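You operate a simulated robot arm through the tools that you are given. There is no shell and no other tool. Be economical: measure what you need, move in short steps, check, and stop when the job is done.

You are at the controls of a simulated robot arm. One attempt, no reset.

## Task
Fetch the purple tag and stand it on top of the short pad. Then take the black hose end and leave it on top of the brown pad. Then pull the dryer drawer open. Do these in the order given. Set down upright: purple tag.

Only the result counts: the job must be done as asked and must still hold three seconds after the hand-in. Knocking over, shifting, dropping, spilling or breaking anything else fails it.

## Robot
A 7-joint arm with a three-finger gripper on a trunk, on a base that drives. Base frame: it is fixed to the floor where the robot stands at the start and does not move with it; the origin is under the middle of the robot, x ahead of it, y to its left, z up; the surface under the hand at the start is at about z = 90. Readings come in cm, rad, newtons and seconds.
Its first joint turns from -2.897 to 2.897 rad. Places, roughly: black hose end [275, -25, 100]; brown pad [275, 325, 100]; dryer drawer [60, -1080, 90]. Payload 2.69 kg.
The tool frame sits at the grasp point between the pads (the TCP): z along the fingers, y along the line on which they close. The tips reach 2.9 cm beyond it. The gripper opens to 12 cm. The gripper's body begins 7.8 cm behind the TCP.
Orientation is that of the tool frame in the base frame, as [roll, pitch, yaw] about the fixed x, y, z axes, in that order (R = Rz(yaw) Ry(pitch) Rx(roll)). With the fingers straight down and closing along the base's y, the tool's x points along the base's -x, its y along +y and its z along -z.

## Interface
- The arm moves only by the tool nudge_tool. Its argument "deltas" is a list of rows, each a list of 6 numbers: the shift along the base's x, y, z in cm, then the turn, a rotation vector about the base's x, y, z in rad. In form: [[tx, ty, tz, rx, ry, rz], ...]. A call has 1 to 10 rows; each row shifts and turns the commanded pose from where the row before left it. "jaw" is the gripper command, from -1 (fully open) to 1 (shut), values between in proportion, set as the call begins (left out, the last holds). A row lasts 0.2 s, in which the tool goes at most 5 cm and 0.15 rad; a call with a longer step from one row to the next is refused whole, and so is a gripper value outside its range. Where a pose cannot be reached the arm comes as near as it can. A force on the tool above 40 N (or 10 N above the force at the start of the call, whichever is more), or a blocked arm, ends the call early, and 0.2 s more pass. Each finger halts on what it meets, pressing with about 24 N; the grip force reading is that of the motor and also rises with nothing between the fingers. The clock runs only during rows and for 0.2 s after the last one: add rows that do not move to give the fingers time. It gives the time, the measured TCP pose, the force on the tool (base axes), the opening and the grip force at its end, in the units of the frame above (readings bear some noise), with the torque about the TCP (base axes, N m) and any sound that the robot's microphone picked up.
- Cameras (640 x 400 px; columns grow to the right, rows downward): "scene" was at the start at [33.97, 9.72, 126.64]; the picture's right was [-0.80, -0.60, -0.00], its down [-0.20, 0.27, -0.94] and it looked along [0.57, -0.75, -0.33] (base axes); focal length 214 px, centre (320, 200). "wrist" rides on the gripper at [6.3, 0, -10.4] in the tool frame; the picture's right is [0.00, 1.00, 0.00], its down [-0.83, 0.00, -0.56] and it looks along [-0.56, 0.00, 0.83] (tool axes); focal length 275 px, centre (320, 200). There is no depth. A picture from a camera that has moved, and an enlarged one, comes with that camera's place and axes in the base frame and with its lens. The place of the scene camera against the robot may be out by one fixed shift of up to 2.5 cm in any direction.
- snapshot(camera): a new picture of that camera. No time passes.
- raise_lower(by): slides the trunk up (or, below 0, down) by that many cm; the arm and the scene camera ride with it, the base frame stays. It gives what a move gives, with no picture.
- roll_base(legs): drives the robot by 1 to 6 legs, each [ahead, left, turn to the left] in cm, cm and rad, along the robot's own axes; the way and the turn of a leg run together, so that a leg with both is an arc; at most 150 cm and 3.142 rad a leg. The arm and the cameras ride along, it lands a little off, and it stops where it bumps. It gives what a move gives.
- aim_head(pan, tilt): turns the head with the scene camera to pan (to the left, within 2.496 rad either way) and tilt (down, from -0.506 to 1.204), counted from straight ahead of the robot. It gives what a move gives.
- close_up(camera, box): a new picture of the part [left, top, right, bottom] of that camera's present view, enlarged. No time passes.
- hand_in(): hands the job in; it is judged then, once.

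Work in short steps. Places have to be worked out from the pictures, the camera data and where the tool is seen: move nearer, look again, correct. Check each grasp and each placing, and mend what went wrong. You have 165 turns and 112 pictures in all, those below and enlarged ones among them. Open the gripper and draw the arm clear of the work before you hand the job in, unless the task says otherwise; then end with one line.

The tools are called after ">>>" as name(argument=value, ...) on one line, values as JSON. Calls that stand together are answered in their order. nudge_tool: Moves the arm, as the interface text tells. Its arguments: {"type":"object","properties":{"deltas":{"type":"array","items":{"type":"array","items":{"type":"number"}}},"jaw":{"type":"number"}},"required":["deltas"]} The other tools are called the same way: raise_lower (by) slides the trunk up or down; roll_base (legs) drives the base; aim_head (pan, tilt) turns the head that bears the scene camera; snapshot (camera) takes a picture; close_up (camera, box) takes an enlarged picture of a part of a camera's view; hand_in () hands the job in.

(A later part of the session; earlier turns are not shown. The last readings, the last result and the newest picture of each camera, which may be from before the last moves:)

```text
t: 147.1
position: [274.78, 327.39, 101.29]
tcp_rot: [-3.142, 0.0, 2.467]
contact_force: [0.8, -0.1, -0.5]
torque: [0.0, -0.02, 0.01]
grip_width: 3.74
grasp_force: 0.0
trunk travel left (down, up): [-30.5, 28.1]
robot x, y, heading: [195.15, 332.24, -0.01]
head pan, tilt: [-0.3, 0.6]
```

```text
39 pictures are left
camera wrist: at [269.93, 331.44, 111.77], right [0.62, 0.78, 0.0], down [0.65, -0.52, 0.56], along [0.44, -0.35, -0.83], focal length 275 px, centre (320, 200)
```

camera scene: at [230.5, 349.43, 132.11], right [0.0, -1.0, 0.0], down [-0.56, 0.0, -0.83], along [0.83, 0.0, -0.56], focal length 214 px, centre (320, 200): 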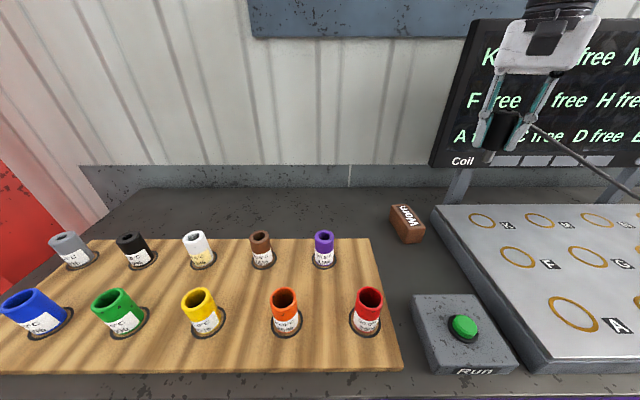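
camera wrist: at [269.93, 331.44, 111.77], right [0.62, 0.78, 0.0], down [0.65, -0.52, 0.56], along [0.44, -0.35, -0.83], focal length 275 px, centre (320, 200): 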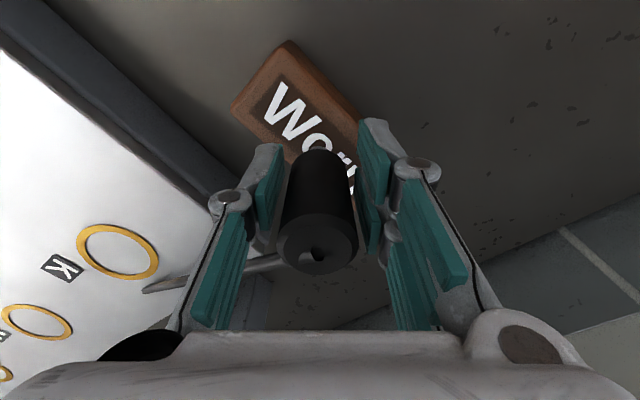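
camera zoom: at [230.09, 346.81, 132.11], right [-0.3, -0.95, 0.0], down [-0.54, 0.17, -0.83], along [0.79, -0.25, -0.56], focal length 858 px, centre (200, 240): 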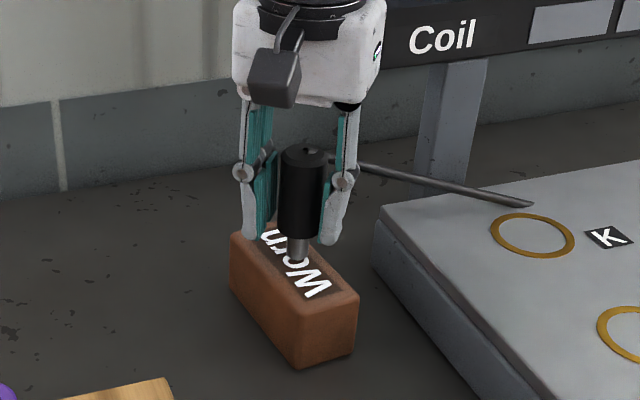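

It appears upright. I'll open a bit further in stages and recheck.

>>> nudge_tool(deltas=[[0, 0, 0, 0, 0, 0], [0, 0, 0, 0, 0, 0], [0, 0, 0, 0, 0, 0], [0, 0, 0, 0, 0, 0], [0, 0, 0, 0, 0, 0], [0, 0, 0, 0, 0, 0]], jaw=0.22)

>>> close_up(camera="scene", box=[300, 140, 400, 240])

>>> close_up(camera="wrist", box=[200, 100, 440, 300])

```text
t: 148.5
position: [274.83, 327.39, 101.25]
tcp_rot: [3.141, 0.001, 2.466]
contact_force: [-0.2, 0.2, -0.1]
torque: [-0.01, -0.02, -0.01]
grip_width: 4.67
grasp_force: 0.1
trunk travel left (down, up): [-30.5, 28.1]
robot x, y, heading: [195.36, 332.51, -0.007]
head pan, tilt: [-0.3, 0.6]
```

```text
4.00 times, centred on (350, 190) of scene
camera zoom: at [230.1, 346.81, 132.11], right [-0.3, -0.95, 0.0], down [-0.54, 0.17, -0.83], along [0.79, -0.25, -0.56], focal length 858 px, centre (200, 240)
```

zoom: 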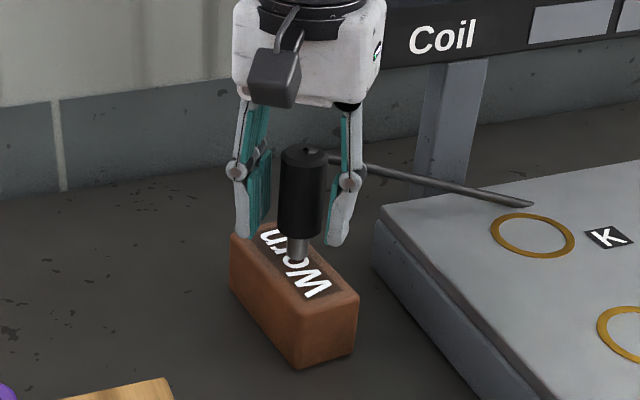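

```text
2.00 times, centred on (320, 200) of wrist
camera zoom: at [269.93, 331.44, 111.77], right [0.62, 0.78, 0.0], down [0.65, -0.52, 0.56], along [0.44, -0.35, -0.83], focal length 551 px, centre (320, 200)
```

zoom: 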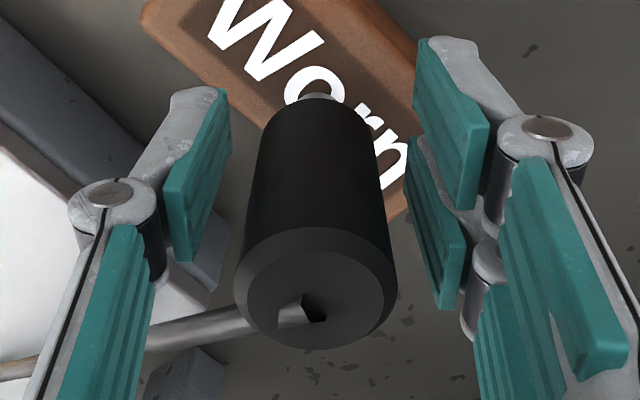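

It stands freely with a gap on both sides. I'll open a little more and raise straight up slowly.

>>> nudge_tool(deltas=[[0, 0, 0, 0, 0, 0], [0, 0, 0, 0, 0, 0], [0, 0, 0.5, 0, 0, 0], [0, 0, 1, 0, 0, 0], [0, 0, 1.5, 0, 0, 0], [0, 0, 2, 0, 0, 0], [0, 0, 2, 0, 0, 0], [0, 0, 2, 0, 0, 0], [0, 0, 2, 0, 0, 0], [0, 0, 3, 0, 0, 0]], jaw=0.0)

>>> snapshot(camera="wrist")

>>> close_up(camera="scene", box=[270, 60, 470, 240])

```text
t: 150.7
position: [274.83, 327.42, 115.13]
tcp_rot: [-3.141, 0.0, 2.466]
contact_force: [-0.2, 0.5, 0.3]
torque: [-0.01, 0.01, 0.0]
grip_width: 6.01
grasp_force: 0.1
trunk travel left (down, up): [-30.5, 28.1]
robot x, y, heading: [195.31, 332.68, -0.006]
head pan, tilt: [-0.3, 0.6]
```

```text
36 pictures are left
camera wrist: at [270.01, 331.39, 125.66], right [0.62, 0.78, 0.0], down [0.65, -0.52, 0.56], along [0.44, -0.35, -0.83], focal length 275 px, centre (320, 200)
```

wrist: 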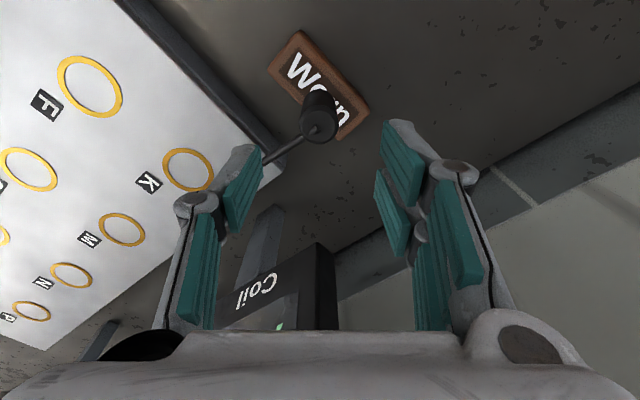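

```text
2.22 times, centred on (370, 150) of scene
camera zoom: at [230.11, 346.81, 132.11], right [-0.3, -0.95, 0.0], down [-0.54, 0.17, -0.82], along [0.79, -0.25, -0.57], focal length 477 px, centre (209, 311)
```

zoom: 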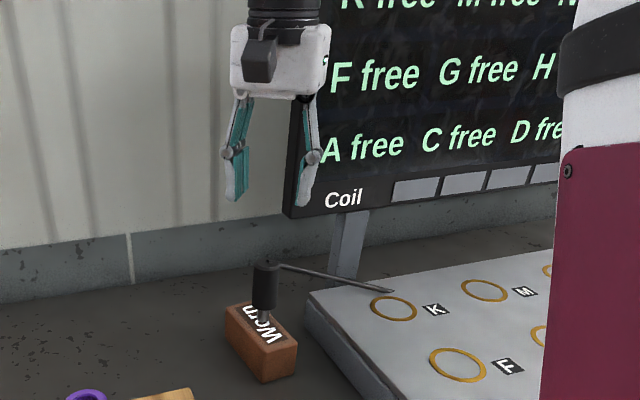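

The nozzle stands on the brown pad. I'll retract the arm, then return the way I came to the front corridor.

>>> nudge_tool(deltas=[[0, 0, 3, 0, 0, 0], [0, 0, 3, 0, 0, 0], [-4, 0, 1, 0, 0, 0], [-4, -1, 1, 0, 0, 0], [-4, -1, 0, 0, 0, 0], [-4, -1, 0, 0, 0, 0], [-5, -1, 0, 0, 0, 0], [-5, -1, 0, 0, 0, 0], [-5, -1, 0, 0, 0, 0], [-4, 0, 0, 0, 0, 0]])

>>> snapshot(camera="scene")

>>> roll_base(legs=[[-50, 0, 0.006], [0, 41, 0], [-150, 0, 0], [-42, 0, 0]])

```text
refused: row 7 steps farther than a row can; nothing moved
```

```text
34 pictures are left
camera scene: at [230.11, 346.81, 132.11], right [-0.3, -0.95, 0.0], down [-0.54, 0.17, -0.82], along [0.79, -0.25, -0.57], focal length 214 px, centre (320, 200)
```

scene: 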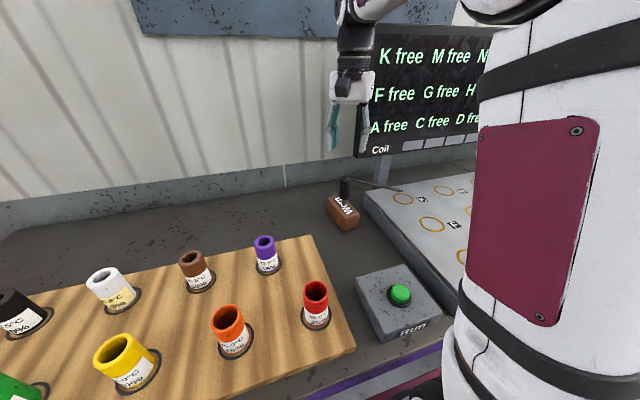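

```text
t: 153.1
position: [238.66, 328.91, 115.42]
tcp_rot: [3.141, 0.004, 2.479]
contact_force: [-0.8, -0.6, -0.4]
torque: [0.02, -0.01, 0.02]
grip_width: 6.0
grasp_force: 0.1
trunk travel left (down, up): [-30.5, 28.1]
robot x, y, heading: [158.95, 333.02, 0.015]
head pan, tilt: [-0.3, 0.6]
stopped in leg 1: the robot was blocked; the commanded pose is now the measured one
```

The arm move was refused for step length, and the base then backed up and bumped something at x≈159. I'll check the pad and what's behind before moving again.

>>> close_up(camera="scene", box=[240, 80, 440, 240])

>>> aim_head(pan=2.49, tilt=0.7)

>>> snapshot(camera="scene")

>>> aim_head(pan=-2.49, tilt=0.7)

>>> snapshot(camera="scene")

```text
2.50 times, centred on (340, 160) of scene
camera zoom: at [193.43, 347.91, 132.11], right [-0.28, -0.96, 0.0], down [-0.54, 0.16, -0.83], along [0.79, -0.23, -0.56], focal length 536 px, centre (270, 300)
```

zoom: 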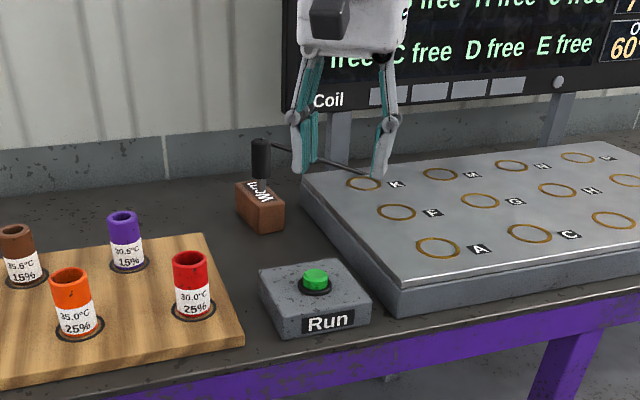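

```text
t: 155.5
position: [238.56, 328.91, 115.46]
tcp_rot: [3.14, 0.005, 2.48]
contact_force: [0.5, -0.2, 0.2]
torque: [0.02, 0.02, 0.03]
grip_width: 5.97
grasp_force: 0.1
trunk travel left (down, up): [-30.5, 28.1]
robot x, y, heading: [159.14, 333.1, 0.015]
head pan, tilt: [2.491, 0.7]
```

```text
32 pictures are left
camera scene: at [178.14, 355.49, 131.25], right [0.6, 0.8, 0.0], down [0.52, -0.38, -0.77], along [-0.61, 0.46, -0.64], focal length 214 px, centre (320, 200)
```

scene: 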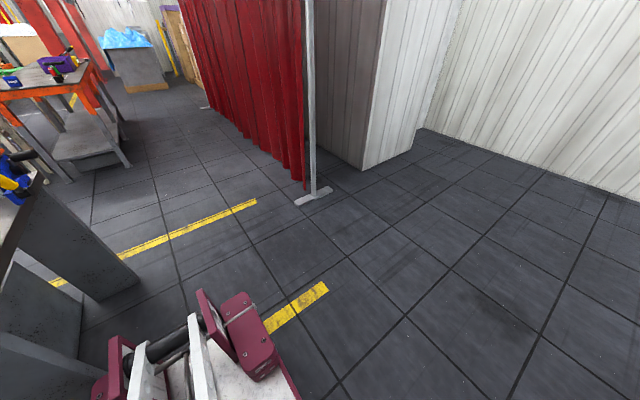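

```text
t: 159.4
position: [238.65, 328.92, 115.49]
tcp_rot: [3.141, 0.006, 2.48]
contact_force: [-0.2, -0.6, 0.1]
torque: [0.02, -0.01, -0.03]
grip_width: 5.99
grasp_force: 0.0
trunk travel left (down, up): [-30.5, 28.1]
robot x, y, heading: [158.94, 333.06, 0.01]
head pan, tilt: [-2.491, 0.7]
```

```text
31 pictures are left
camera scene: at [178.26, 345.19, 131.25], right [-0.62, 0.79, 0.0], down [0.51, 0.4, -0.77], along [-0.6, -0.47, -0.64], focal length 214 px, centre (320, 200)
```

scene: 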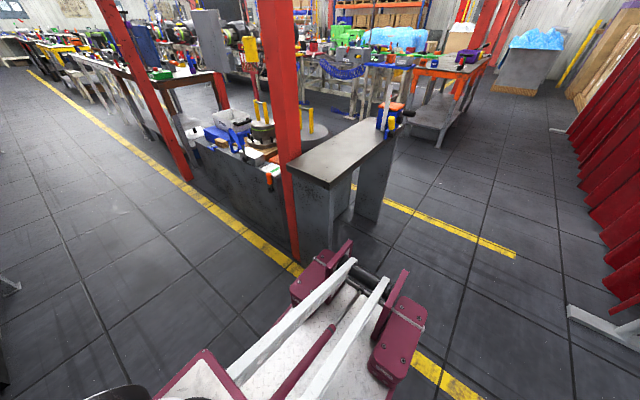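

The base's long rear nudged the red post, which is fixed; the nozzle still stands. I'll retract the arm, step forward off the post, move left and back out through the passage.

>>> nudge_tool(deltas=[[-4, 0, 2, 0, 0, 0], [-4, 0, 2, 0, 0, 0], [-4, 0, 2, 0, 0, 0], [-4, 0, 0, 0, 0, 0], [-4, 0, 0, 0, 0, 0], [-4, 0, 0, 0, 0, 0], [-4, 0, 0, 0, 0, 0], [-4, 0, 0, 0, 0, 0], [-4, 0, 0, 0, 0, 0]])

>>> roll_base(legs=[[14, 0, -0.012], [0, 45, 0]])

```text
t: 161.4
position: [202.45, 329.0, 121.18]
tcp_rot: [3.14, 0.005, 2.479]
contact_force: [1.4, -0.2, -0.4]
torque: [0.03, 0.05, 0.02]
grip_width: 6.01
grasp_force: 0.1
trunk travel left (down, up): [-30.5, 28.1]
robot x, y, heading: [158.97, 333.19, 0.007]
head pan, tilt: [-2.491, 0.7]
```

```text
t: 165.1
position: [216.31, 373.64, 121.2]
tcp_rot: [3.139, 0.007, 2.467]
contact_force: [0.4, -1.0, -0.1]
torque: [0.01, 0.01, -0.02]
grip_width: 5.99
grasp_force: 0.1
trunk travel left (down, up): [-30.5, 28.1]
robot x, y, heading: [173.09, 378.3, 0.003]
head pan, tilt: [-2.491, 0.7]
```

>>> roll_base(legs=[[-150, 0, -0.003], [-68, 0, 0], [0, -50, 0]])

>>> aim_head(pan=-1.9, tilt=0.3)

>>> snapshot(camera="scene")

```text
t: 178.4
position: [-1.63, 323.49, 121.26]
tcp_rot: [3.139, 0.005, 2.486]
contact_force: [-0.7, 0.1, 0.4]
torque: [0.01, 0.03, 0.0]
grip_width: 6.03
grasp_force: 0.0
trunk travel left (down, up): [-30.5, 28.1]
robot x, y, heading: [-44.81, 327.05, 0.019]
head pan, tilt: [-2.491, 0.7]
```

```text
t: 179.4
position: [-1.38, 323.54, 121.28]
tcp_rot: [3.141, 0.004, 2.49]
contact_force: [-0.6, -0.9, -0.7]
torque: [0.02, -0.02, 0.0]
grip_width: 6.0
grasp_force: 0.2
trunk travel left (down, up): [-30.5, 28.1]
robot x, y, heading: [-44.86, 327.49, 0.02]
head pan, tilt: [-1.901, 0.3]
```

```text
30 pictures are left
camera scene: at [-22.09, 335.83, 134.86], right [-0.95, 0.3, 0.0], down [0.09, 0.28, -0.96], along [-0.29, -0.91, -0.3], focal length 214 px, centre (320, 200)
```

scene: 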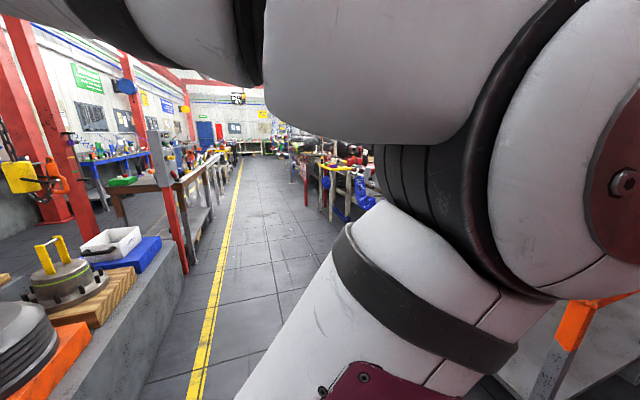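

The corridor ahead (−y) is clear with x from about −125 to 40. I'll strafe down it in stages.

>>> roll_base(legs=[[0, -150, -0.02], [0, -150, 0], [0, -150, 0]])

```text
t: 200.7
position: [-5.91, -124.14, 121.34]
tcp_rot: [3.138, 0.006, 2.447]
contact_force: [0.3, -0.1, -0.2]
torque: [-0.01, 0.06, 0.02]
grip_width: 6.0
grasp_force: 0.1
trunk travel left (down, up): [-30.5, 28.1]
robot x, y, heading: [-48.97, -118.8, -0.023]
head pan, tilt: [-1.901, 0.3]
```

>>> roll_base(legs=[[0, 0, 0.023], [3, -150, 0], [0, -130, 0]])

>>> aim_head(pan=-1.5, tilt=0.3)

>>> snapshot(camera="scene")

```text
refused: leg 2 is longer than a leg can be; nothing moved
```

```text
t: 201.6
position: [-5.85, -124.14, 121.39]
tcp_rot: [3.14, 0.005, 2.447]
contact_force: [0.0, -0.7, 0.1]
torque: [-0.01, 0.02, 0.03]
grip_width: 5.99
grasp_force: 0.0
trunk travel left (down, up): [-30.5, 28.1]
robot x, y, heading: [-49.28, -118.63, -0.022]
head pan, tilt: [-1.499, 0.3]
```

```text
29 pictures are left
camera scene: at [-22.16, -111.49, 134.86], right [-1.0, -0.05, 0.0], down [-0.02, 0.3, -0.96], along [0.05, -0.95, -0.3], focal length 214 px, centre (320, 200)
```

scene: 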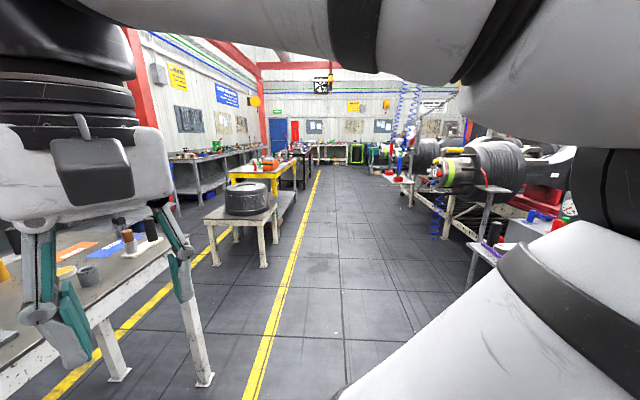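

>>> roll_base(legs=[[0, -149, 0.022], [0, -150, 0], [0, -150, 0.01]])

>>> aim_head(pan=-1.4, tilt=0.25)

>>> snapshot(camera="scene")

```text
t: 223.2
position: [-9.3, -573.89, 121.38]
tcp_rot: [3.141, 0.006, 2.489]
contact_force: [0.0, 0.5, -0.4]
torque: [0.0, 0.02, 0.01]
grip_width: 6.04
grasp_force: 0.0
trunk travel left (down, up): [-30.5, 28.1]
robot x, y, heading: [-52.56, -570.61, 0.019]
head pan, tilt: [-1.499, 0.3]
```

```text
t: 223.8
position: [-9.25, -574.01, 121.42]
tcp_rot: [3.14, 0.006, 2.49]
contact_force: [0.0, 0.1, -0.1]
torque: [-0.02, 0.01, -0.01]
grip_width: 6.0
grasp_force: 0.1
trunk travel left (down, up): [-30.5, 28.1]
robot x, y, heading: [-52.93, -570.55, 0.026]
head pan, tilt: [-1.4, 0.25]
```

```text
28 pictures are left
camera scene: at [-25.15, -561.91, 135.33], right [-0.98, -0.19, 0.0], down [-0.05, 0.24, -0.97], along [0.19, -0.95, -0.25], focal length 214 px, centre (320, 200)
```

scene: 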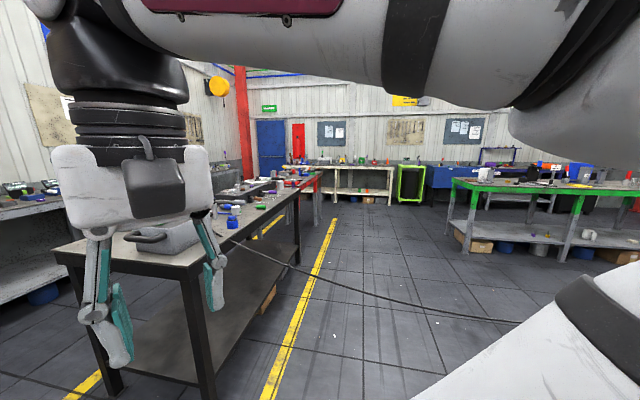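

A black cord seems to run from a device on the table across the corridor, so I'll look closely before going on.

>>> close_up(camera="scene", box=[200, 180, 540, 380])

>>> aim_head(pan=-2.2, tilt=0.5)

>>> snapshot(camera="scene")

```text
1.88 times, centred on (370, 280) of scene
camera zoom: at [-25.15, -561.91, 135.33], right [-0.98, -0.19, 0.0], down [-0.05, 0.24, -0.97], along [0.19, -0.95, -0.25], focal length 404 px, centre (226, 49)
```

zoom: 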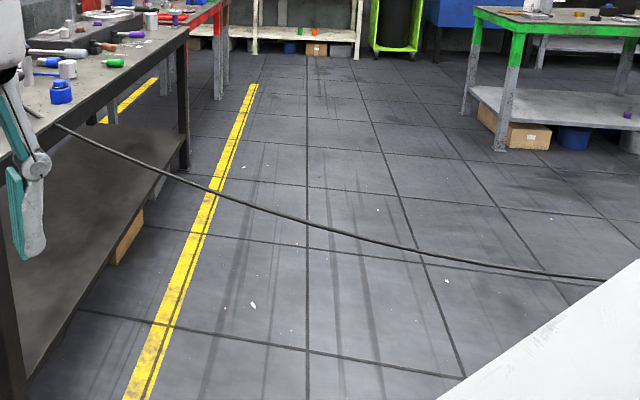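

```text
t: 224.9
position: [-9.32, -573.9, 121.34]
tcp_rot: [3.14, 0.006, 2.489]
contact_force: [-0.4, 0.1, 1.1]
torque: [0.02, -0.03, -0.01]
grip_width: 5.98
grasp_force: 0.1
trunk travel left (down, up): [-30.5, 28.1]
robot x, y, heading: [-52.63, -570.82, 0.027]
head pan, tilt: [-2.201, 0.499]
```

```text
26 pictures are left
camera scene: at [-32.14, -560.23, 133.02], right [-0.82, 0.57, 0.0], down [0.27, 0.39, -0.88], along [-0.5, -0.72, -0.48], focal length 214 px, centre (320, 200)
```

scene: 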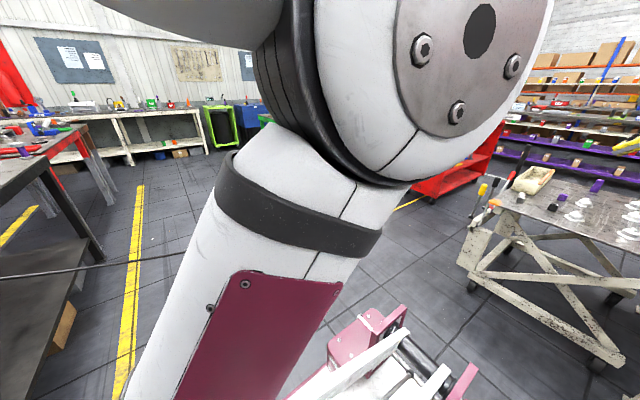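

The cord looks suspended across the corridor. I'll turn the robot to face −y for an unobstructed view of it and of the far end.

>>> roll_base(legs=[[0, 0, -1.59]])

>>> aim_head(pan=0.0, tilt=0.25)

>>> snapshot(camera="scene")

```text
t: 229.2
position: [-57.06, -613.81, 121.31]
tcp_rot: [3.138, 0.005, 0.897]
contact_force: [0.3, 0.2, -0.2]
torque: [-0.05, 0.01, -0.01]
grip_width: 5.99
grasp_force: 0.1
trunk travel left (down, up): [-30.5, 28.1]
robot x, y, heading: [-52.65, -570.4, -1.566]
head pan, tilt: [-2.201, 0.499]
```

```text
t: 231.3
position: [-57.14, -613.71, 121.29]
tcp_rot: [3.139, 0.005, 0.898]
contact_force: [0.0, 0.0, 0.4]
torque: [0.01, 0.01, 0.0]
grip_width: 6.01
grasp_force: 0.2
trunk travel left (down, up): [-30.5, 28.1]
robot x, y, heading: [-52.83, -570.04, -1.567]
head pan, tilt: [0.0, 0.25]
```

```text
25 pictures are left
camera scene: at [-32.79, -606.98, 135.33], right [-1.0, 0.0, 0.0], down [0.0, 0.25, -0.97], along [0.0, -0.97, -0.25], focal length 214 px, centre (320, 200)
```

scene: 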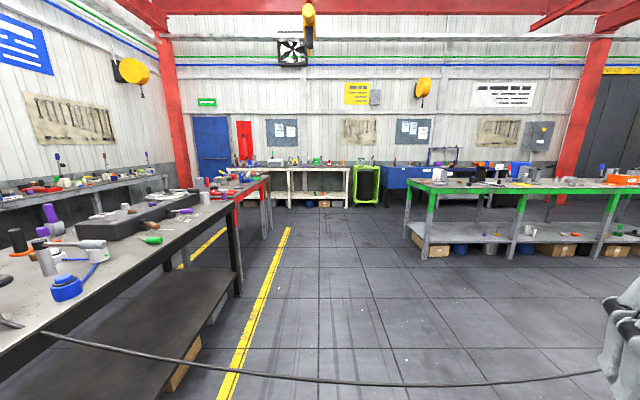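

The cord hangs at about z≈60 across the corridor near y≈−660, so I must not drive into it. I'll check where its other end goes, and look for a gap on the left to the rear aisle.

>>> aim_head(pan=-0.8, tilt=0.5)

>>> snapshot(camera="scene")

>>> aim_head(pan=1.3, tilt=0.4)

>>> snapshot(camera="scene")

```text
t: 232.4
position: [-57.06, -613.79, 121.33]
tcp_rot: [3.139, 0.004, 0.896]
contact_force: [0.3, -0.9, -0.9]
torque: [-0.01, -0.01, 0.02]
grip_width: 6.01
grasp_force: 0.0
trunk travel left (down, up): [-30.5, 28.1]
robot x, y, heading: [-52.69, -570.77, -1.567]
head pan, tilt: [-0.799, 0.499]
```

```text
24 pictures are left
camera scene: at [-39.31, -604.0, 133.02], right [-0.7, 0.72, 0.0], down [0.34, 0.33, -0.88], along [-0.63, -0.61, -0.48], focal length 214 px, centre (320, 200)
```

scene: 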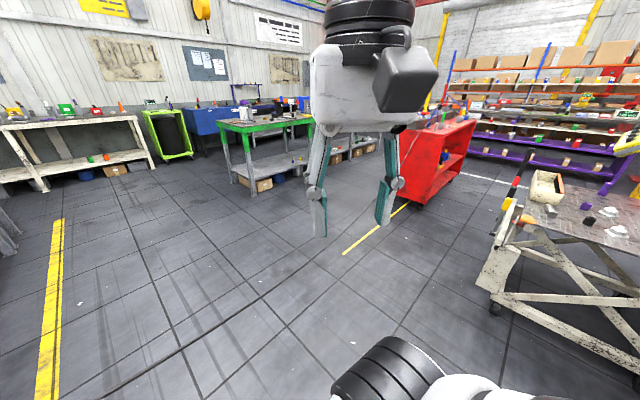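

```text
t: 234.4
position: [-57.1, -613.84, 121.32]
tcp_rot: [3.141, 0.005, 0.898]
contact_force: [1.0, 0.3, -0.6]
torque: [-0.03, -0.03, -0.01]
grip_width: 6.0
grasp_force: 0.1
trunk travel left (down, up): [-30.5, 28.1]
robot x, y, heading: [-52.96, -570.71, -1.565]
head pan, tilt: [1.3, 0.4]
```

```text
23 pictures are left
camera scene: at [-23.87, -600.11, 133.93], right [-0.27, -0.96, 0.0], down [-0.38, 0.1, -0.92], along [0.89, -0.24, -0.39], focal length 214 px, centre (320, 200)
```

scene: 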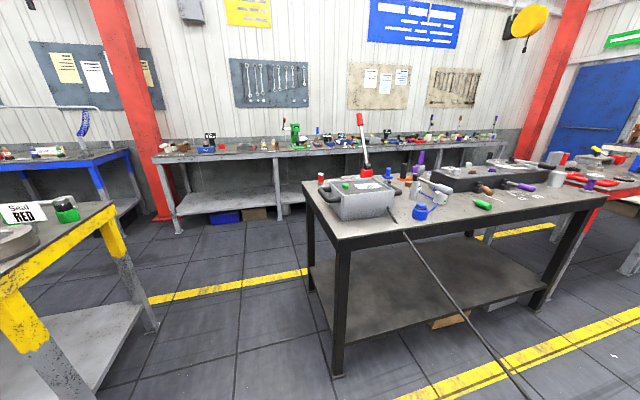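

There's a ~100 cm gap between the yellow table (edge y≈−523) and the dark table (edge y≈−624), leading to the clear rear aisle. That lets me avoid the cord entirely. I'll turn back to heading 0 and drive through.

>>> roll_base(legs=[[0, 0, 1.567]])

>>> aim_head(pan=-0.2, tilt=0.7)

>>> snapshot(camera="scene")

```text
t: 238.6
position: [-9.32, -574.92, 121.26]
tcp_rot: [3.137, 0.005, 2.468]
contact_force: [0.4, 0.1, 1.0]
torque: [0.02, -0.01, -0.01]
grip_width: 6.01
grasp_force: 0.0
trunk travel left (down, up): [-30.5, 28.1]
robot x, y, heading: [-52.96, -570.79, -0.007]
head pan, tilt: [1.3, 0.4]
```

```text
t: 240.2
position: [-9.37, -574.93, 121.32]
tcp_rot: [3.14, 0.006, 2.469]
contact_force: [-0.6, 0.0, 1.1]
torque: [0.01, 0.01, -0.01]
grip_width: 6.0
grasp_force: 0.1
trunk travel left (down, up): [-30.5, 28.1]
robot x, y, heading: [-52.78, -570.56, 0.003]
head pan, tilt: [-0.201, 0.7]
```

```text
22 pictures are left
camera scene: at [-18.22, -554.94, 131.25], right [-0.2, -0.98, 0.0], down [-0.63, 0.13, -0.77], along [0.75, -0.15, -0.64], focal length 214 px, centre (320, 200)
```

scene: 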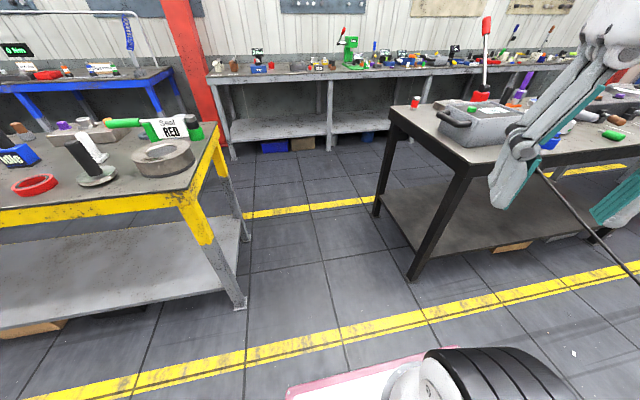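

>>> raise_lower(by=15)

>>> roll_base(legs=[[0, -3, 0], [60, 0, 0]])

>>> roll_base(legs=[[100, 0, 0], [63, 0, 0]])

>>> aim_head(pan=-1.4, tilt=0.35)

>>> snapshot(camera="scene")

```text
t: 242.0
position: [-9.31, -574.78, 136.35]
tcp_rot: [3.139, 0.005, 2.469]
contact_force: [-0.6, -0.4, 0.3]
torque: [0.0, 0.0, 0.02]
grip_width: 6.01
grasp_force: 0.1
trunk travel left (down, up): [-45.5, 13.1]
robot x, y, heading: [-52.72, -570.48, 0.003]
head pan, tilt: [-0.201, 0.7]
```

```text
t: 245.8
position: [50.37, -578.29, 136.39]
tcp_rot: [3.139, 0.005, 2.462]
contact_force: [-0.3, -0.1, -0.4]
torque: [0.0, -0.01, 0.02]
grip_width: 6.03
grasp_force: 0.1
trunk travel left (down, up): [-45.5, 13.1]
robot x, y, heading: [7.04, -573.37, -0.005]
head pan, tilt: [-0.201, 0.7]
```

```text
t: 254.2
position: [215.11, -579.89, 136.31]
tcp_rot: [3.14, 0.005, 2.457]
contact_force: [-0.3, 0.2, 0.3]
torque: [0.04, 0.02, 0.01]
grip_width: 6.01
grasp_force: 0.1
trunk travel left (down, up): [-45.5, 13.1]
robot x, y, heading: [171.75, -575.09, -0.008]
head pan, tilt: [-0.201, 0.7]
```

```text
t: 255.6
position: [215.08, -579.86, 136.38]
tcp_rot: [3.139, 0.005, 2.458]
contact_force: [-0.6, 1.0, 0.3]
torque: [0.0, 0.03, 0.0]
grip_width: 5.98
grasp_force: 0.0
trunk travel left (down, up): [-45.5, 13.1]
robot x, y, heading: [171.91, -574.97, -0.007]
head pan, tilt: [-1.4, 0.351]
```

```text
21 pictures are left
camera scene: at [190.93, -567.24, 149.36], right [-0.99, -0.16, 0.0], down [-0.06, 0.34, -0.94], along [0.15, -0.93, -0.34], focal length 214 px, centre (320, 200)
```

scene: 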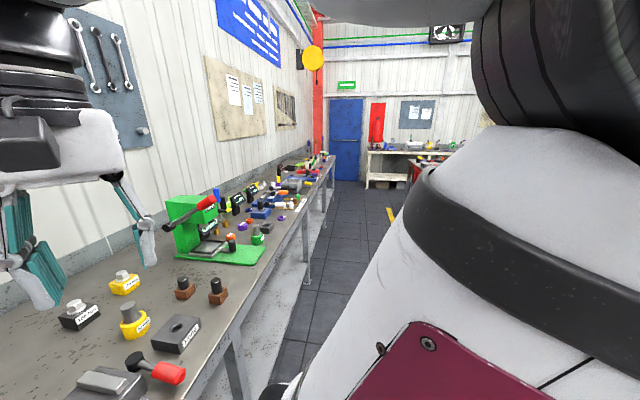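

The rear aisle is clear toward the far end, so I'll strafe down it to y≈−895.

>>> roll_base(legs=[[0, -150, 0.008], [0, -150, 0]])

>>> aim_head(pan=-1.75, tilt=0.35)

>>> snapshot(camera="scene")

```text
t: 270.0
position: [217.8, -877.48, 136.32]
tcp_rot: [3.141, 0.005, 2.478]
contact_force: [-0.2, -0.2, -0.4]
torque: [0.01, 0.01, 0.0]
grip_width: 6.0
grasp_force: 0.1
trunk travel left (down, up): [-45.5, 13.1]
robot x, y, heading: [174.23, -873.96, 0.01]
head pan, tilt: [-1.4, 0.351]
```

```text
t: 270.8
position: [217.73, -877.62, 136.28]
tcp_rot: [3.14, 0.005, 2.478]
contact_force: [0.0, -0.4, -0.3]
torque: [-0.02, -0.03, 0.02]
grip_width: 6.0
grasp_force: 0.1
trunk travel left (down, up): [-45.5, 13.1]
robot x, y, heading: [174.3, -873.62, 0.011]
head pan, tilt: [-1.751, 0.351]
```

```text
20 pictures are left
camera scene: at [190.08, -865.48, 149.36], right [-0.99, 0.17, 0.0], down [0.06, 0.34, -0.94], along [-0.16, -0.93, -0.34], focal length 214 px, centre (320, 200)
```

scene: 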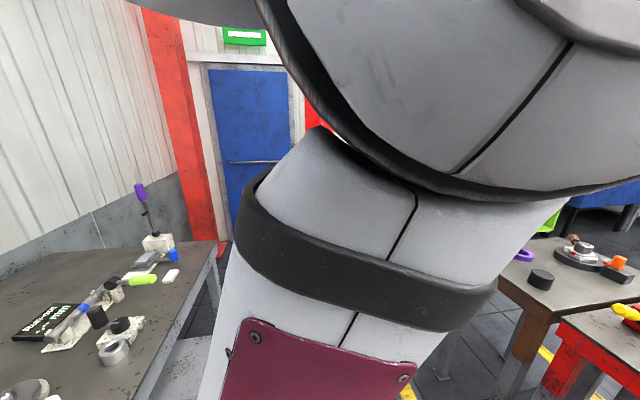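

The row of tables ends near y≈−945. I'll move past it, then turn to face the end bench.

>>> roll_base(legs=[[0, -115, -0.011], [0, 0, -1.57]])

>>> aim_head(pan=-0.7, tilt=0.4)

>>> snapshot(camera="scene")

```text
t: 280.6
position: [169.81, -1031.53, 136.24]
tcp_rot: [3.14, 0.006, 0.868]
contact_force: [-0.2, 0.7, 0.5]
torque: [0.0, 0.03, 0.01]
grip_width: 6.01
grasp_force: 0.0
trunk travel left (down, up): [-45.5, 13.1]
robot x, y, heading: [175.47, -988.32, -1.6]
head pan, tilt: [-1.751, 0.351]
```

```text
t: 281.9
position: [169.98, -1031.56, 136.27]
tcp_rot: [3.14, 0.005, 0.87]
contact_force: [-1.0, 0.6, -0.7]
torque: [0.04, -0.01, 0.0]
grip_width: 6.03
grasp_force: 0.0
trunk travel left (down, up): [-45.5, 13.1]
robot x, y, heading: [175.64, -988.26, -1.597]
head pan, tilt: [-0.7, 0.4]
```

```text
19 pictures are left
camera scene: at [188.69, -1014.24, 148.91], right [-0.75, 0.66, 0.0], down [0.26, 0.29, -0.92], along [-0.61, -0.69, -0.39], focal length 214 px, centre (320, 200)
```

scene: 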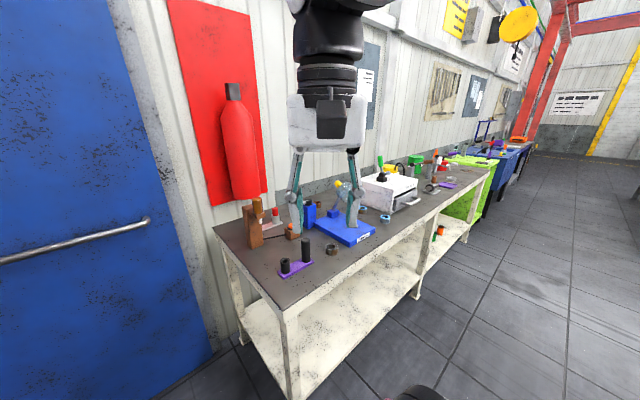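

>>> close_up(camera="scene", box=[330, 130, 510, 250])

```text
3.33 times, centred on (420, 190) of scene
camera zoom: at [188.69, -1014.24, 148.91], right [-0.75, 0.66, 0.0], down [0.26, 0.29, -0.92], along [-0.61, -0.69, -0.39], focal length 715 px, centre (-13, 233)
```

zoom: 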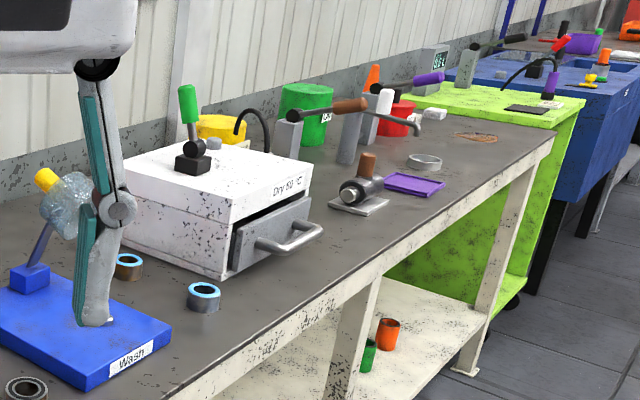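

The dryer is the white box; its grey drawer faces +y with a horizontal bar handle near (64, −1069). I'll straighten, inch forward and strafe in front of it.

>>> roll_base(legs=[[14, 0, 0.027], [0, -98, 0]])

>>> aim_head(pan=-0.1, tilt=0.6)

>>> snapshot(camera="scene")

```text
t: 287.9
position: [72.14, -1044.58, 136.36]
tcp_rot: [3.14, 0.005, 0.877]
contact_force: [-0.6, 0.2, -0.4]
torque: [0.0, 0.05, 0.01]
grip_width: 5.99
grasp_force: 0.1
trunk travel left (down, up): [-45.5, 13.1]
robot x, y, heading: [77.47, -1001.67, -1.588]
head pan, tilt: [-0.7, 0.4]
```

```text
t: 288.9
position: [72.22, -1044.65, 136.4]
tcp_rot: [-3.141, 0.005, 0.876]
contact_force: [-0.1, 0.8, 0.0]
torque: [0.01, 0.0, -0.04]
grip_width: 5.99
grasp_force: 0.0
trunk travel left (down, up): [-45.5, 13.1]
robot x, y, heading: [77.6, -1001.63, -1.586]
head pan, tilt: [-0.099, 0.6]
```

```text
17 pictures are left
camera scene: at [95.92, -1028.9, 147.09], right [-0.99, 0.12, 0.0], down [0.07, 0.56, -0.83], along [-0.1, -0.82, -0.56], focal length 214 px, centre (320, 200)
```

scene: 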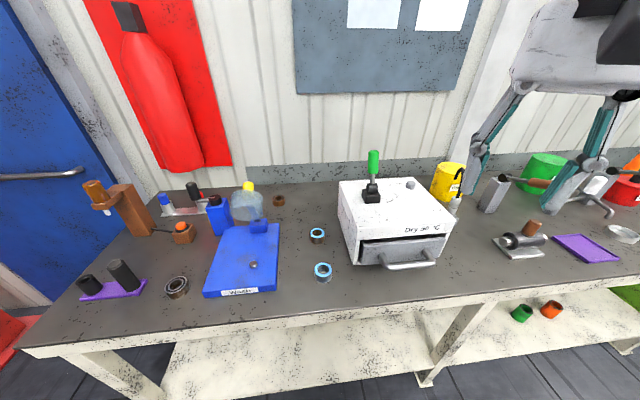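

>>> close_up(camera="scene", box=[330, 170, 470, 280])

>>> nudge_tool(deltas=[[0, 0, 0, 0, 0, -0.14], [0, 0, 0, 0, 0, -0.14], [0, 0, 0, 0, 0, -0.14], [0, 0, 0, 0, 0, -0.14], [0, 0, 0, 0, 0, -0.14], [0, 0, 0, 0, 0, -0.14], [0, 0, 0, 0, 0, -0.04], [0, 0, 0, 0, 0, 0]])

```text
3.64 times, centred on (400, 225) of scene
camera zoom: at [95.92, -1028.9, 147.09], right [-0.99, 0.12, 0.0], down [0.07, 0.56, -0.83], along [-0.1, -0.82, -0.56], focal length 780 px, centre (29, 109)
```

zoom: 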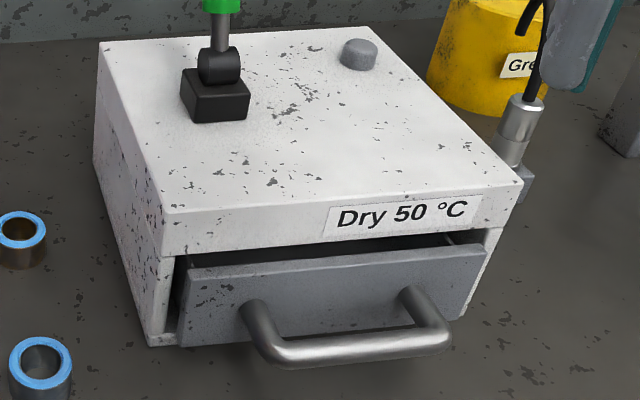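

```text
t: 290.7
position: [72.23, -1044.63, 136.37]
tcp_rot: [3.138, 0.004, -0.001]
contact_force: [-0.3, -1.0, 0.2]
torque: [-0.03, -0.02, -0.01]
grip_width: 5.99
grasp_force: 0.1
trunk travel left (down, up): [-45.5, 13.1]
robot x, y, heading: [77.45, -1001.34, -1.591]
head pan, tilt: [-0.099, 0.6]
```

The drawer bar is clear: ~2 cm thick, ~14 cm long in x, standing ~5 cm off the drawer face. I'll lower the trunk and bring the hand above the handle for a wrist view.

>>> nudge_tool(deltas=[[0, -4, 0, 0, 0, 0], [0, -4, 0, 0, 0, 0], [0, -4, 0, 0, 0, 0], [0, -4, 0, 0, 0, 0], [0, 0, 0, 0, 0, 0]])

>>> raise_lower(by=-15)

>>> snapshot(camera="wrist")

```text
t: 291.9
position: [72.11, -1060.77, 136.01]
tcp_rot: [3.14, 0.005, -0.002]
contact_force: [0.1, -0.2, -0.1]
torque: [0.05, 0.01, 0.01]
grip_width: 5.98
grasp_force: 0.1
trunk travel left (down, up): [-45.5, 13.1]
robot x, y, heading: [77.23, -1001.57, -1.589]
head pan, tilt: [-0.099, 0.6]
```

```text
t: 293.6
position: [72.16, -1060.74, 121.26]
tcp_rot: [3.14, 0.006, -0.002]
contact_force: [-0.4, -0.6, -0.8]
torque: [-0.02, 0.0, -0.03]
grip_width: 6.01
grasp_force: 0.2
trunk travel left (down, up): [-30.5, 28.1]
robot x, y, heading: [77.35, -1001.38, -1.588]
head pan, tilt: [-0.099, 0.6]
```

```text
15 pictures are left
camera wrist: at [78.6, -1060.48, 131.81], right [0.0, -1.0, 0.0], down [-0.83, 0.0, 0.56], along [-0.56, 0.0, -0.83], focal length 275 px, centre (320, 200)
```

wrist: 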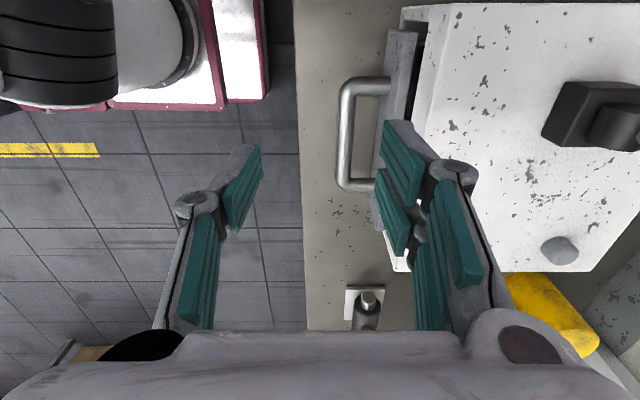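

The bar is at about y=−1064, x from 57 to 71, with ~4 cm gap to the drawer face. I'll move over its centre, narrow the jaws to ~5 cm and lower partway to refine the height.

>>> nudge_tool(deltas=[[-3, -1.2, -2, 0, 0, 0], [-3, -1.2, -3, 0, 0, 0], [-1.6, -0.8, -3, 0, 0, 0], [0, 0, -3, 0, 0, 0], [0, 0, -3, 0, 0, 0], [0, 0, 0, 0, 0, 0]], jaw=0.15)

>>> snapshot(camera="wrist")

```text
t: 295.0
position: [64.47, -1063.82, 107.39]
tcp_rot: [3.141, 0.005, -0.002]
contact_force: [-0.5, -0.4, -1.1]
torque: [-0.01, -0.01, 0.04]
grip_width: 5.1
grasp_force: 0.0
trunk travel left (down, up): [-30.5, 28.1]
robot x, y, heading: [77.6, -1001.51, -1.586]
head pan, tilt: [-0.099, 0.6]
```

```text
14 pictures are left
camera wrist: at [70.76, -1063.66, 117.81], right [0.0, -1.0, 0.0], down [-0.83, 0.0, 0.56], along [-0.56, 0.0, -0.83], focal length 275 px, centre (320, 200)
```

wrist: 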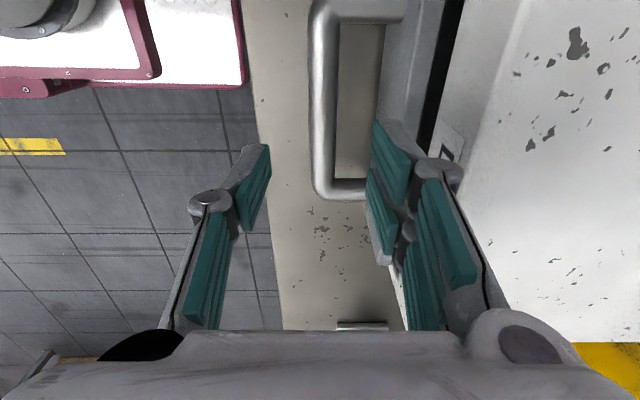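

The bar height solves to about z≈96, centred between the fingers. I'll descend so the fingers straddle it.

>>> nudge_tool(deltas=[[0, -0.2, -3, 0, 0, 0], [0, 0, -3, 0, 0, 0], [0, 0, -2.5, 0, 0, 0], [0, 0, -1.5, 0, 0, 0], [0, 0, -1, 0, 0, 0], [0, 0, 0, 0, 0, 0]])

>>> snapshot(camera="wrist")

>>> close_up(camera="scene", box=[330, 120, 530, 290])

```text
t: 296.4
position: [64.46, -1064.05, 96.45]
tcp_rot: [3.141, 0.005, -0.001]
contact_force: [-0.9, 0.6, 0.2]
torque: [-0.01, -0.02, -0.01]
grip_width: 5.07
grasp_force: 0.0
trunk travel left (down, up): [-30.5, 28.1]
robot x, y, heading: [77.37, -1001.47, -1.591]
head pan, tilt: [-0.099, 0.6]
```

```text
13 pictures are left
camera wrist: at [70.9, -1063.86, 106.82], right [0.0, -1.0, 0.0], down [-0.83, 0.0, 0.56], along [-0.56, 0.0, -0.83], focal length 275 px, centre (320, 200)
```

wrist: 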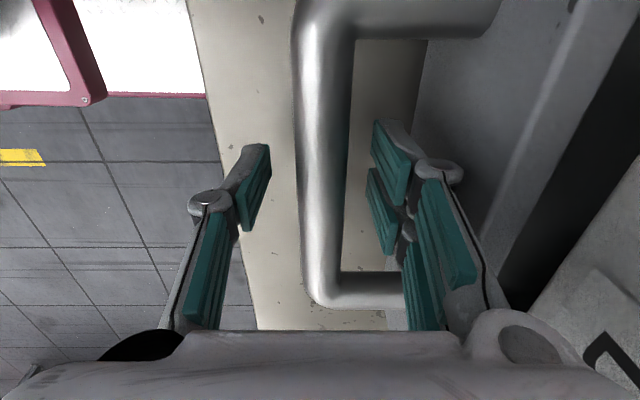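

```text
2.35 times, centred on (430, 205) of scene
camera zoom: at [95.77, -1037.69, 132.11], right [-0.99, 0.12, 0.0], down [0.07, 0.56, -0.83], along [-0.1, -0.82, -0.56], focal length 505 px, centre (61, 188)
```

zoom: 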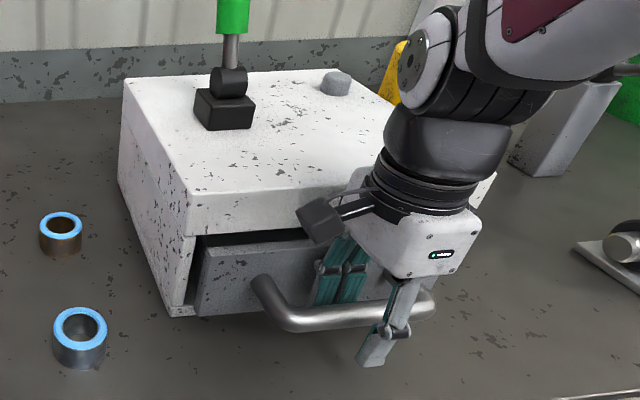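

The fingers straddle the bar, so I'm closing and then pulling gently in +y.

>>> nudge_tool(deltas=[[0, 0, 0, 0, 0, 0], [0, 0, 0, 0, 0, 0], [0, 0, 0, 0, 0, 0], [0, 0, 0, 0, 0, 0]], jaw=1)

>>> nudge_tool(deltas=[[0, 0.5, 0, 0, 0, 0], [0, 0.8, 0, 0, 0, 0], [0, 0.8, 0, 0, 0, 0], [0, 0.8, 0, 0, 0, 0], [0, 0, 0, 0, 0, 0]])

```text
t: 297.4
position: [64.57, -1064.05, 96.45]
tcp_rot: [3.139, 0.01, -0.001]
contact_force: [-0.8, -1.0, -0.3]
torque: [-0.02, 0.34, 1.06]
grip_width: 2.06
grasp_force: 45.4
trunk travel left (down, up): [-30.5, 28.1]
robot x, y, heading: [77.44, -1001.33, -1.592]
head pan, tilt: [-0.099, 0.6]
```

```text
t: 298.6
position: [64.49, -1061.2, 96.41]
tcp_rot: [3.141, 0.008, -0.002]
contact_force: [-11.8, -0.2, 2.6]
torque: [0.02, 0.17, 0.88]
grip_width: 2.06
grasp_force: 44.9
trunk travel left (down, up): [-30.5, 28.1]
robot x, y, heading: [77.3, -1001.49, -1.587]
head pan, tilt: [-0.099, 0.6]
```

The drawer slides; there's a −12 N sideways force, so its track runs slightly toward −x. I'll keep pulling with a small −x correction.

>>> nudge_tool(deltas=[[-0.25, 0.5, 0, 0, 0, 0], [-0.05, 0.8, 0, 0, 0, 0], [-0.05, 0.8, 0, 0, 0, 0], [-0.05, 0.8, 0, 0, 0, 0], [0, 0, 0, 0, 0, 0]])

```text
t: 299.8
position: [64.41, -1058.19, 96.34]
tcp_rot: [3.142, 0.006, 0.001]
contact_force: [31.1, -0.2, 7.3]
torque: [0.02, -0.05, 0.92]
grip_width: 2.07
grasp_force: 44.9
trunk travel left (down, up): [-30.5, 28.1]
robot x, y, heading: [77.41, -1001.48, -1.584]
head pan, tilt: [-0.099, 0.6]
```

>>> nudge_tool(deltas=[[0.27, 0.3, 0.05, 0, 0, 0], [-0.02, 0.8, 0, 0, 0, 0], [-0.02, 0.8, 0.02, 0, 0, 0], [-0.02, 0.8, 0, 0, 0, 0], [0, 0, 0, 0, 0, 0]])

```text
t: 301.0
position: [64.33, -1055.52, 96.29]
tcp_rot: [3.141, 0.005, -0.001]
contact_force: [0.1, -0.8, -24.3]
torque: [-0.07, 0.65, 0.94]
grip_width: 2.06
grasp_force: 44.9
trunk travel left (down, up): [-30.5, 28.1]
robot x, y, heading: [77.47, -1001.6, -1.589]
head pan, tilt: [-0.099, 0.6]
```

>>> nudge_tool(deltas=[[-0.02, 0.5, -0.05, 0, 0, 0], [-0.02, 0.8, 0, 0, 0, 0], [-0.02, 0.8, 0, 0, 0, 0], [-0.02, 0.8, 0, 0, 0, 0], [-0.02, 0.8, 0, 0, 0, 0], [0, 0, 0, 0, 0, 0]])

>>> snapshot(camera="scene")

```text
t: 302.4
position: [64.4, -1051.77, 96.41]
tcp_rot: [3.141, 0.004, -0.001]
contact_force: [0.8, -0.1, -33.4]
torque: [-0.01, -0.2, 0.91]
grip_width: 2.04
grasp_force: 44.8
trunk travel left (down, up): [-30.5, 28.1]
robot x, y, heading: [77.1, -1001.47, -1.587]
head pan, tilt: [-0.099, 0.6]
```

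```text
11 pictures are left
camera scene: at [95.76, -1037.76, 132.09], right [-0.99, 0.12, 0.0], down [0.07, 0.56, -0.82], along [-0.1, -0.82, -0.57], focal length 214 px, centre (320, 200)
```

scene: 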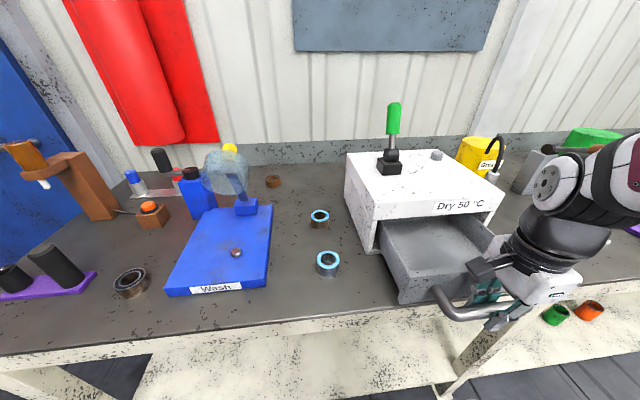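

Open by ~12 cm so far. I'll relieve the vertical force and pull a little more, watching for the end stop.

>>> nudge_tool(deltas=[[0, 0.3, -0.1, 0, 0, 0], [-0.02, 0.7, 0, 0, 0, 0], [-0.02, 0.7, 0, 0, 0, 0], [-0.02, 0.7, 0, 0, 0, 0], [0, 0, 0, 0, 0, 0]])

>>> nudge_tool(deltas=[[0, 0.4, 0, 0, 0, 0], [-0.02, 0.7, 0, 0, 0, 0], [-0.02, 0.7, 0, 0, 0, 0], [-0.02, 0.7, 0, 0, 0, 0], [0, 0, 0, 0, 0, 0]])

```text
t: 303.6
position: [63.9, -1050.28, 97.16]
tcp_rot: [3.141, 0.003, 0.0]
contact_force: [26.8, -1.6, -17.3]
torque: [-0.02, -0.58, 0.92]
grip_width: 2.09
grasp_force: 44.7
out of reach, approached as far as the arm can: row 2, 3, 4
trunk travel left (down, up): [-30.5, 28.1]
robot x, y, heading: [77.55, -1001.48, -1.589]
head pan, tilt: [-0.099, 0.6]
```

```text
t: 304.8
position: [62.95, -1048.44, 98.16]
tcp_rot: [-3.14, 0.005, -0.002]
contact_force: [12.9, 0.5, -30.8]
torque: [0.03, -0.25, 0.93]
grip_width: 2.13
grasp_force: 44.7
out of reach, approached as far as the arm can: row 2, 3, 4
trunk travel left (down, up): [-30.5, 28.1]
robot x, y, heading: [77.26, -1001.54, -1.587]
head pan, tilt: [-0.099, 0.6]
```

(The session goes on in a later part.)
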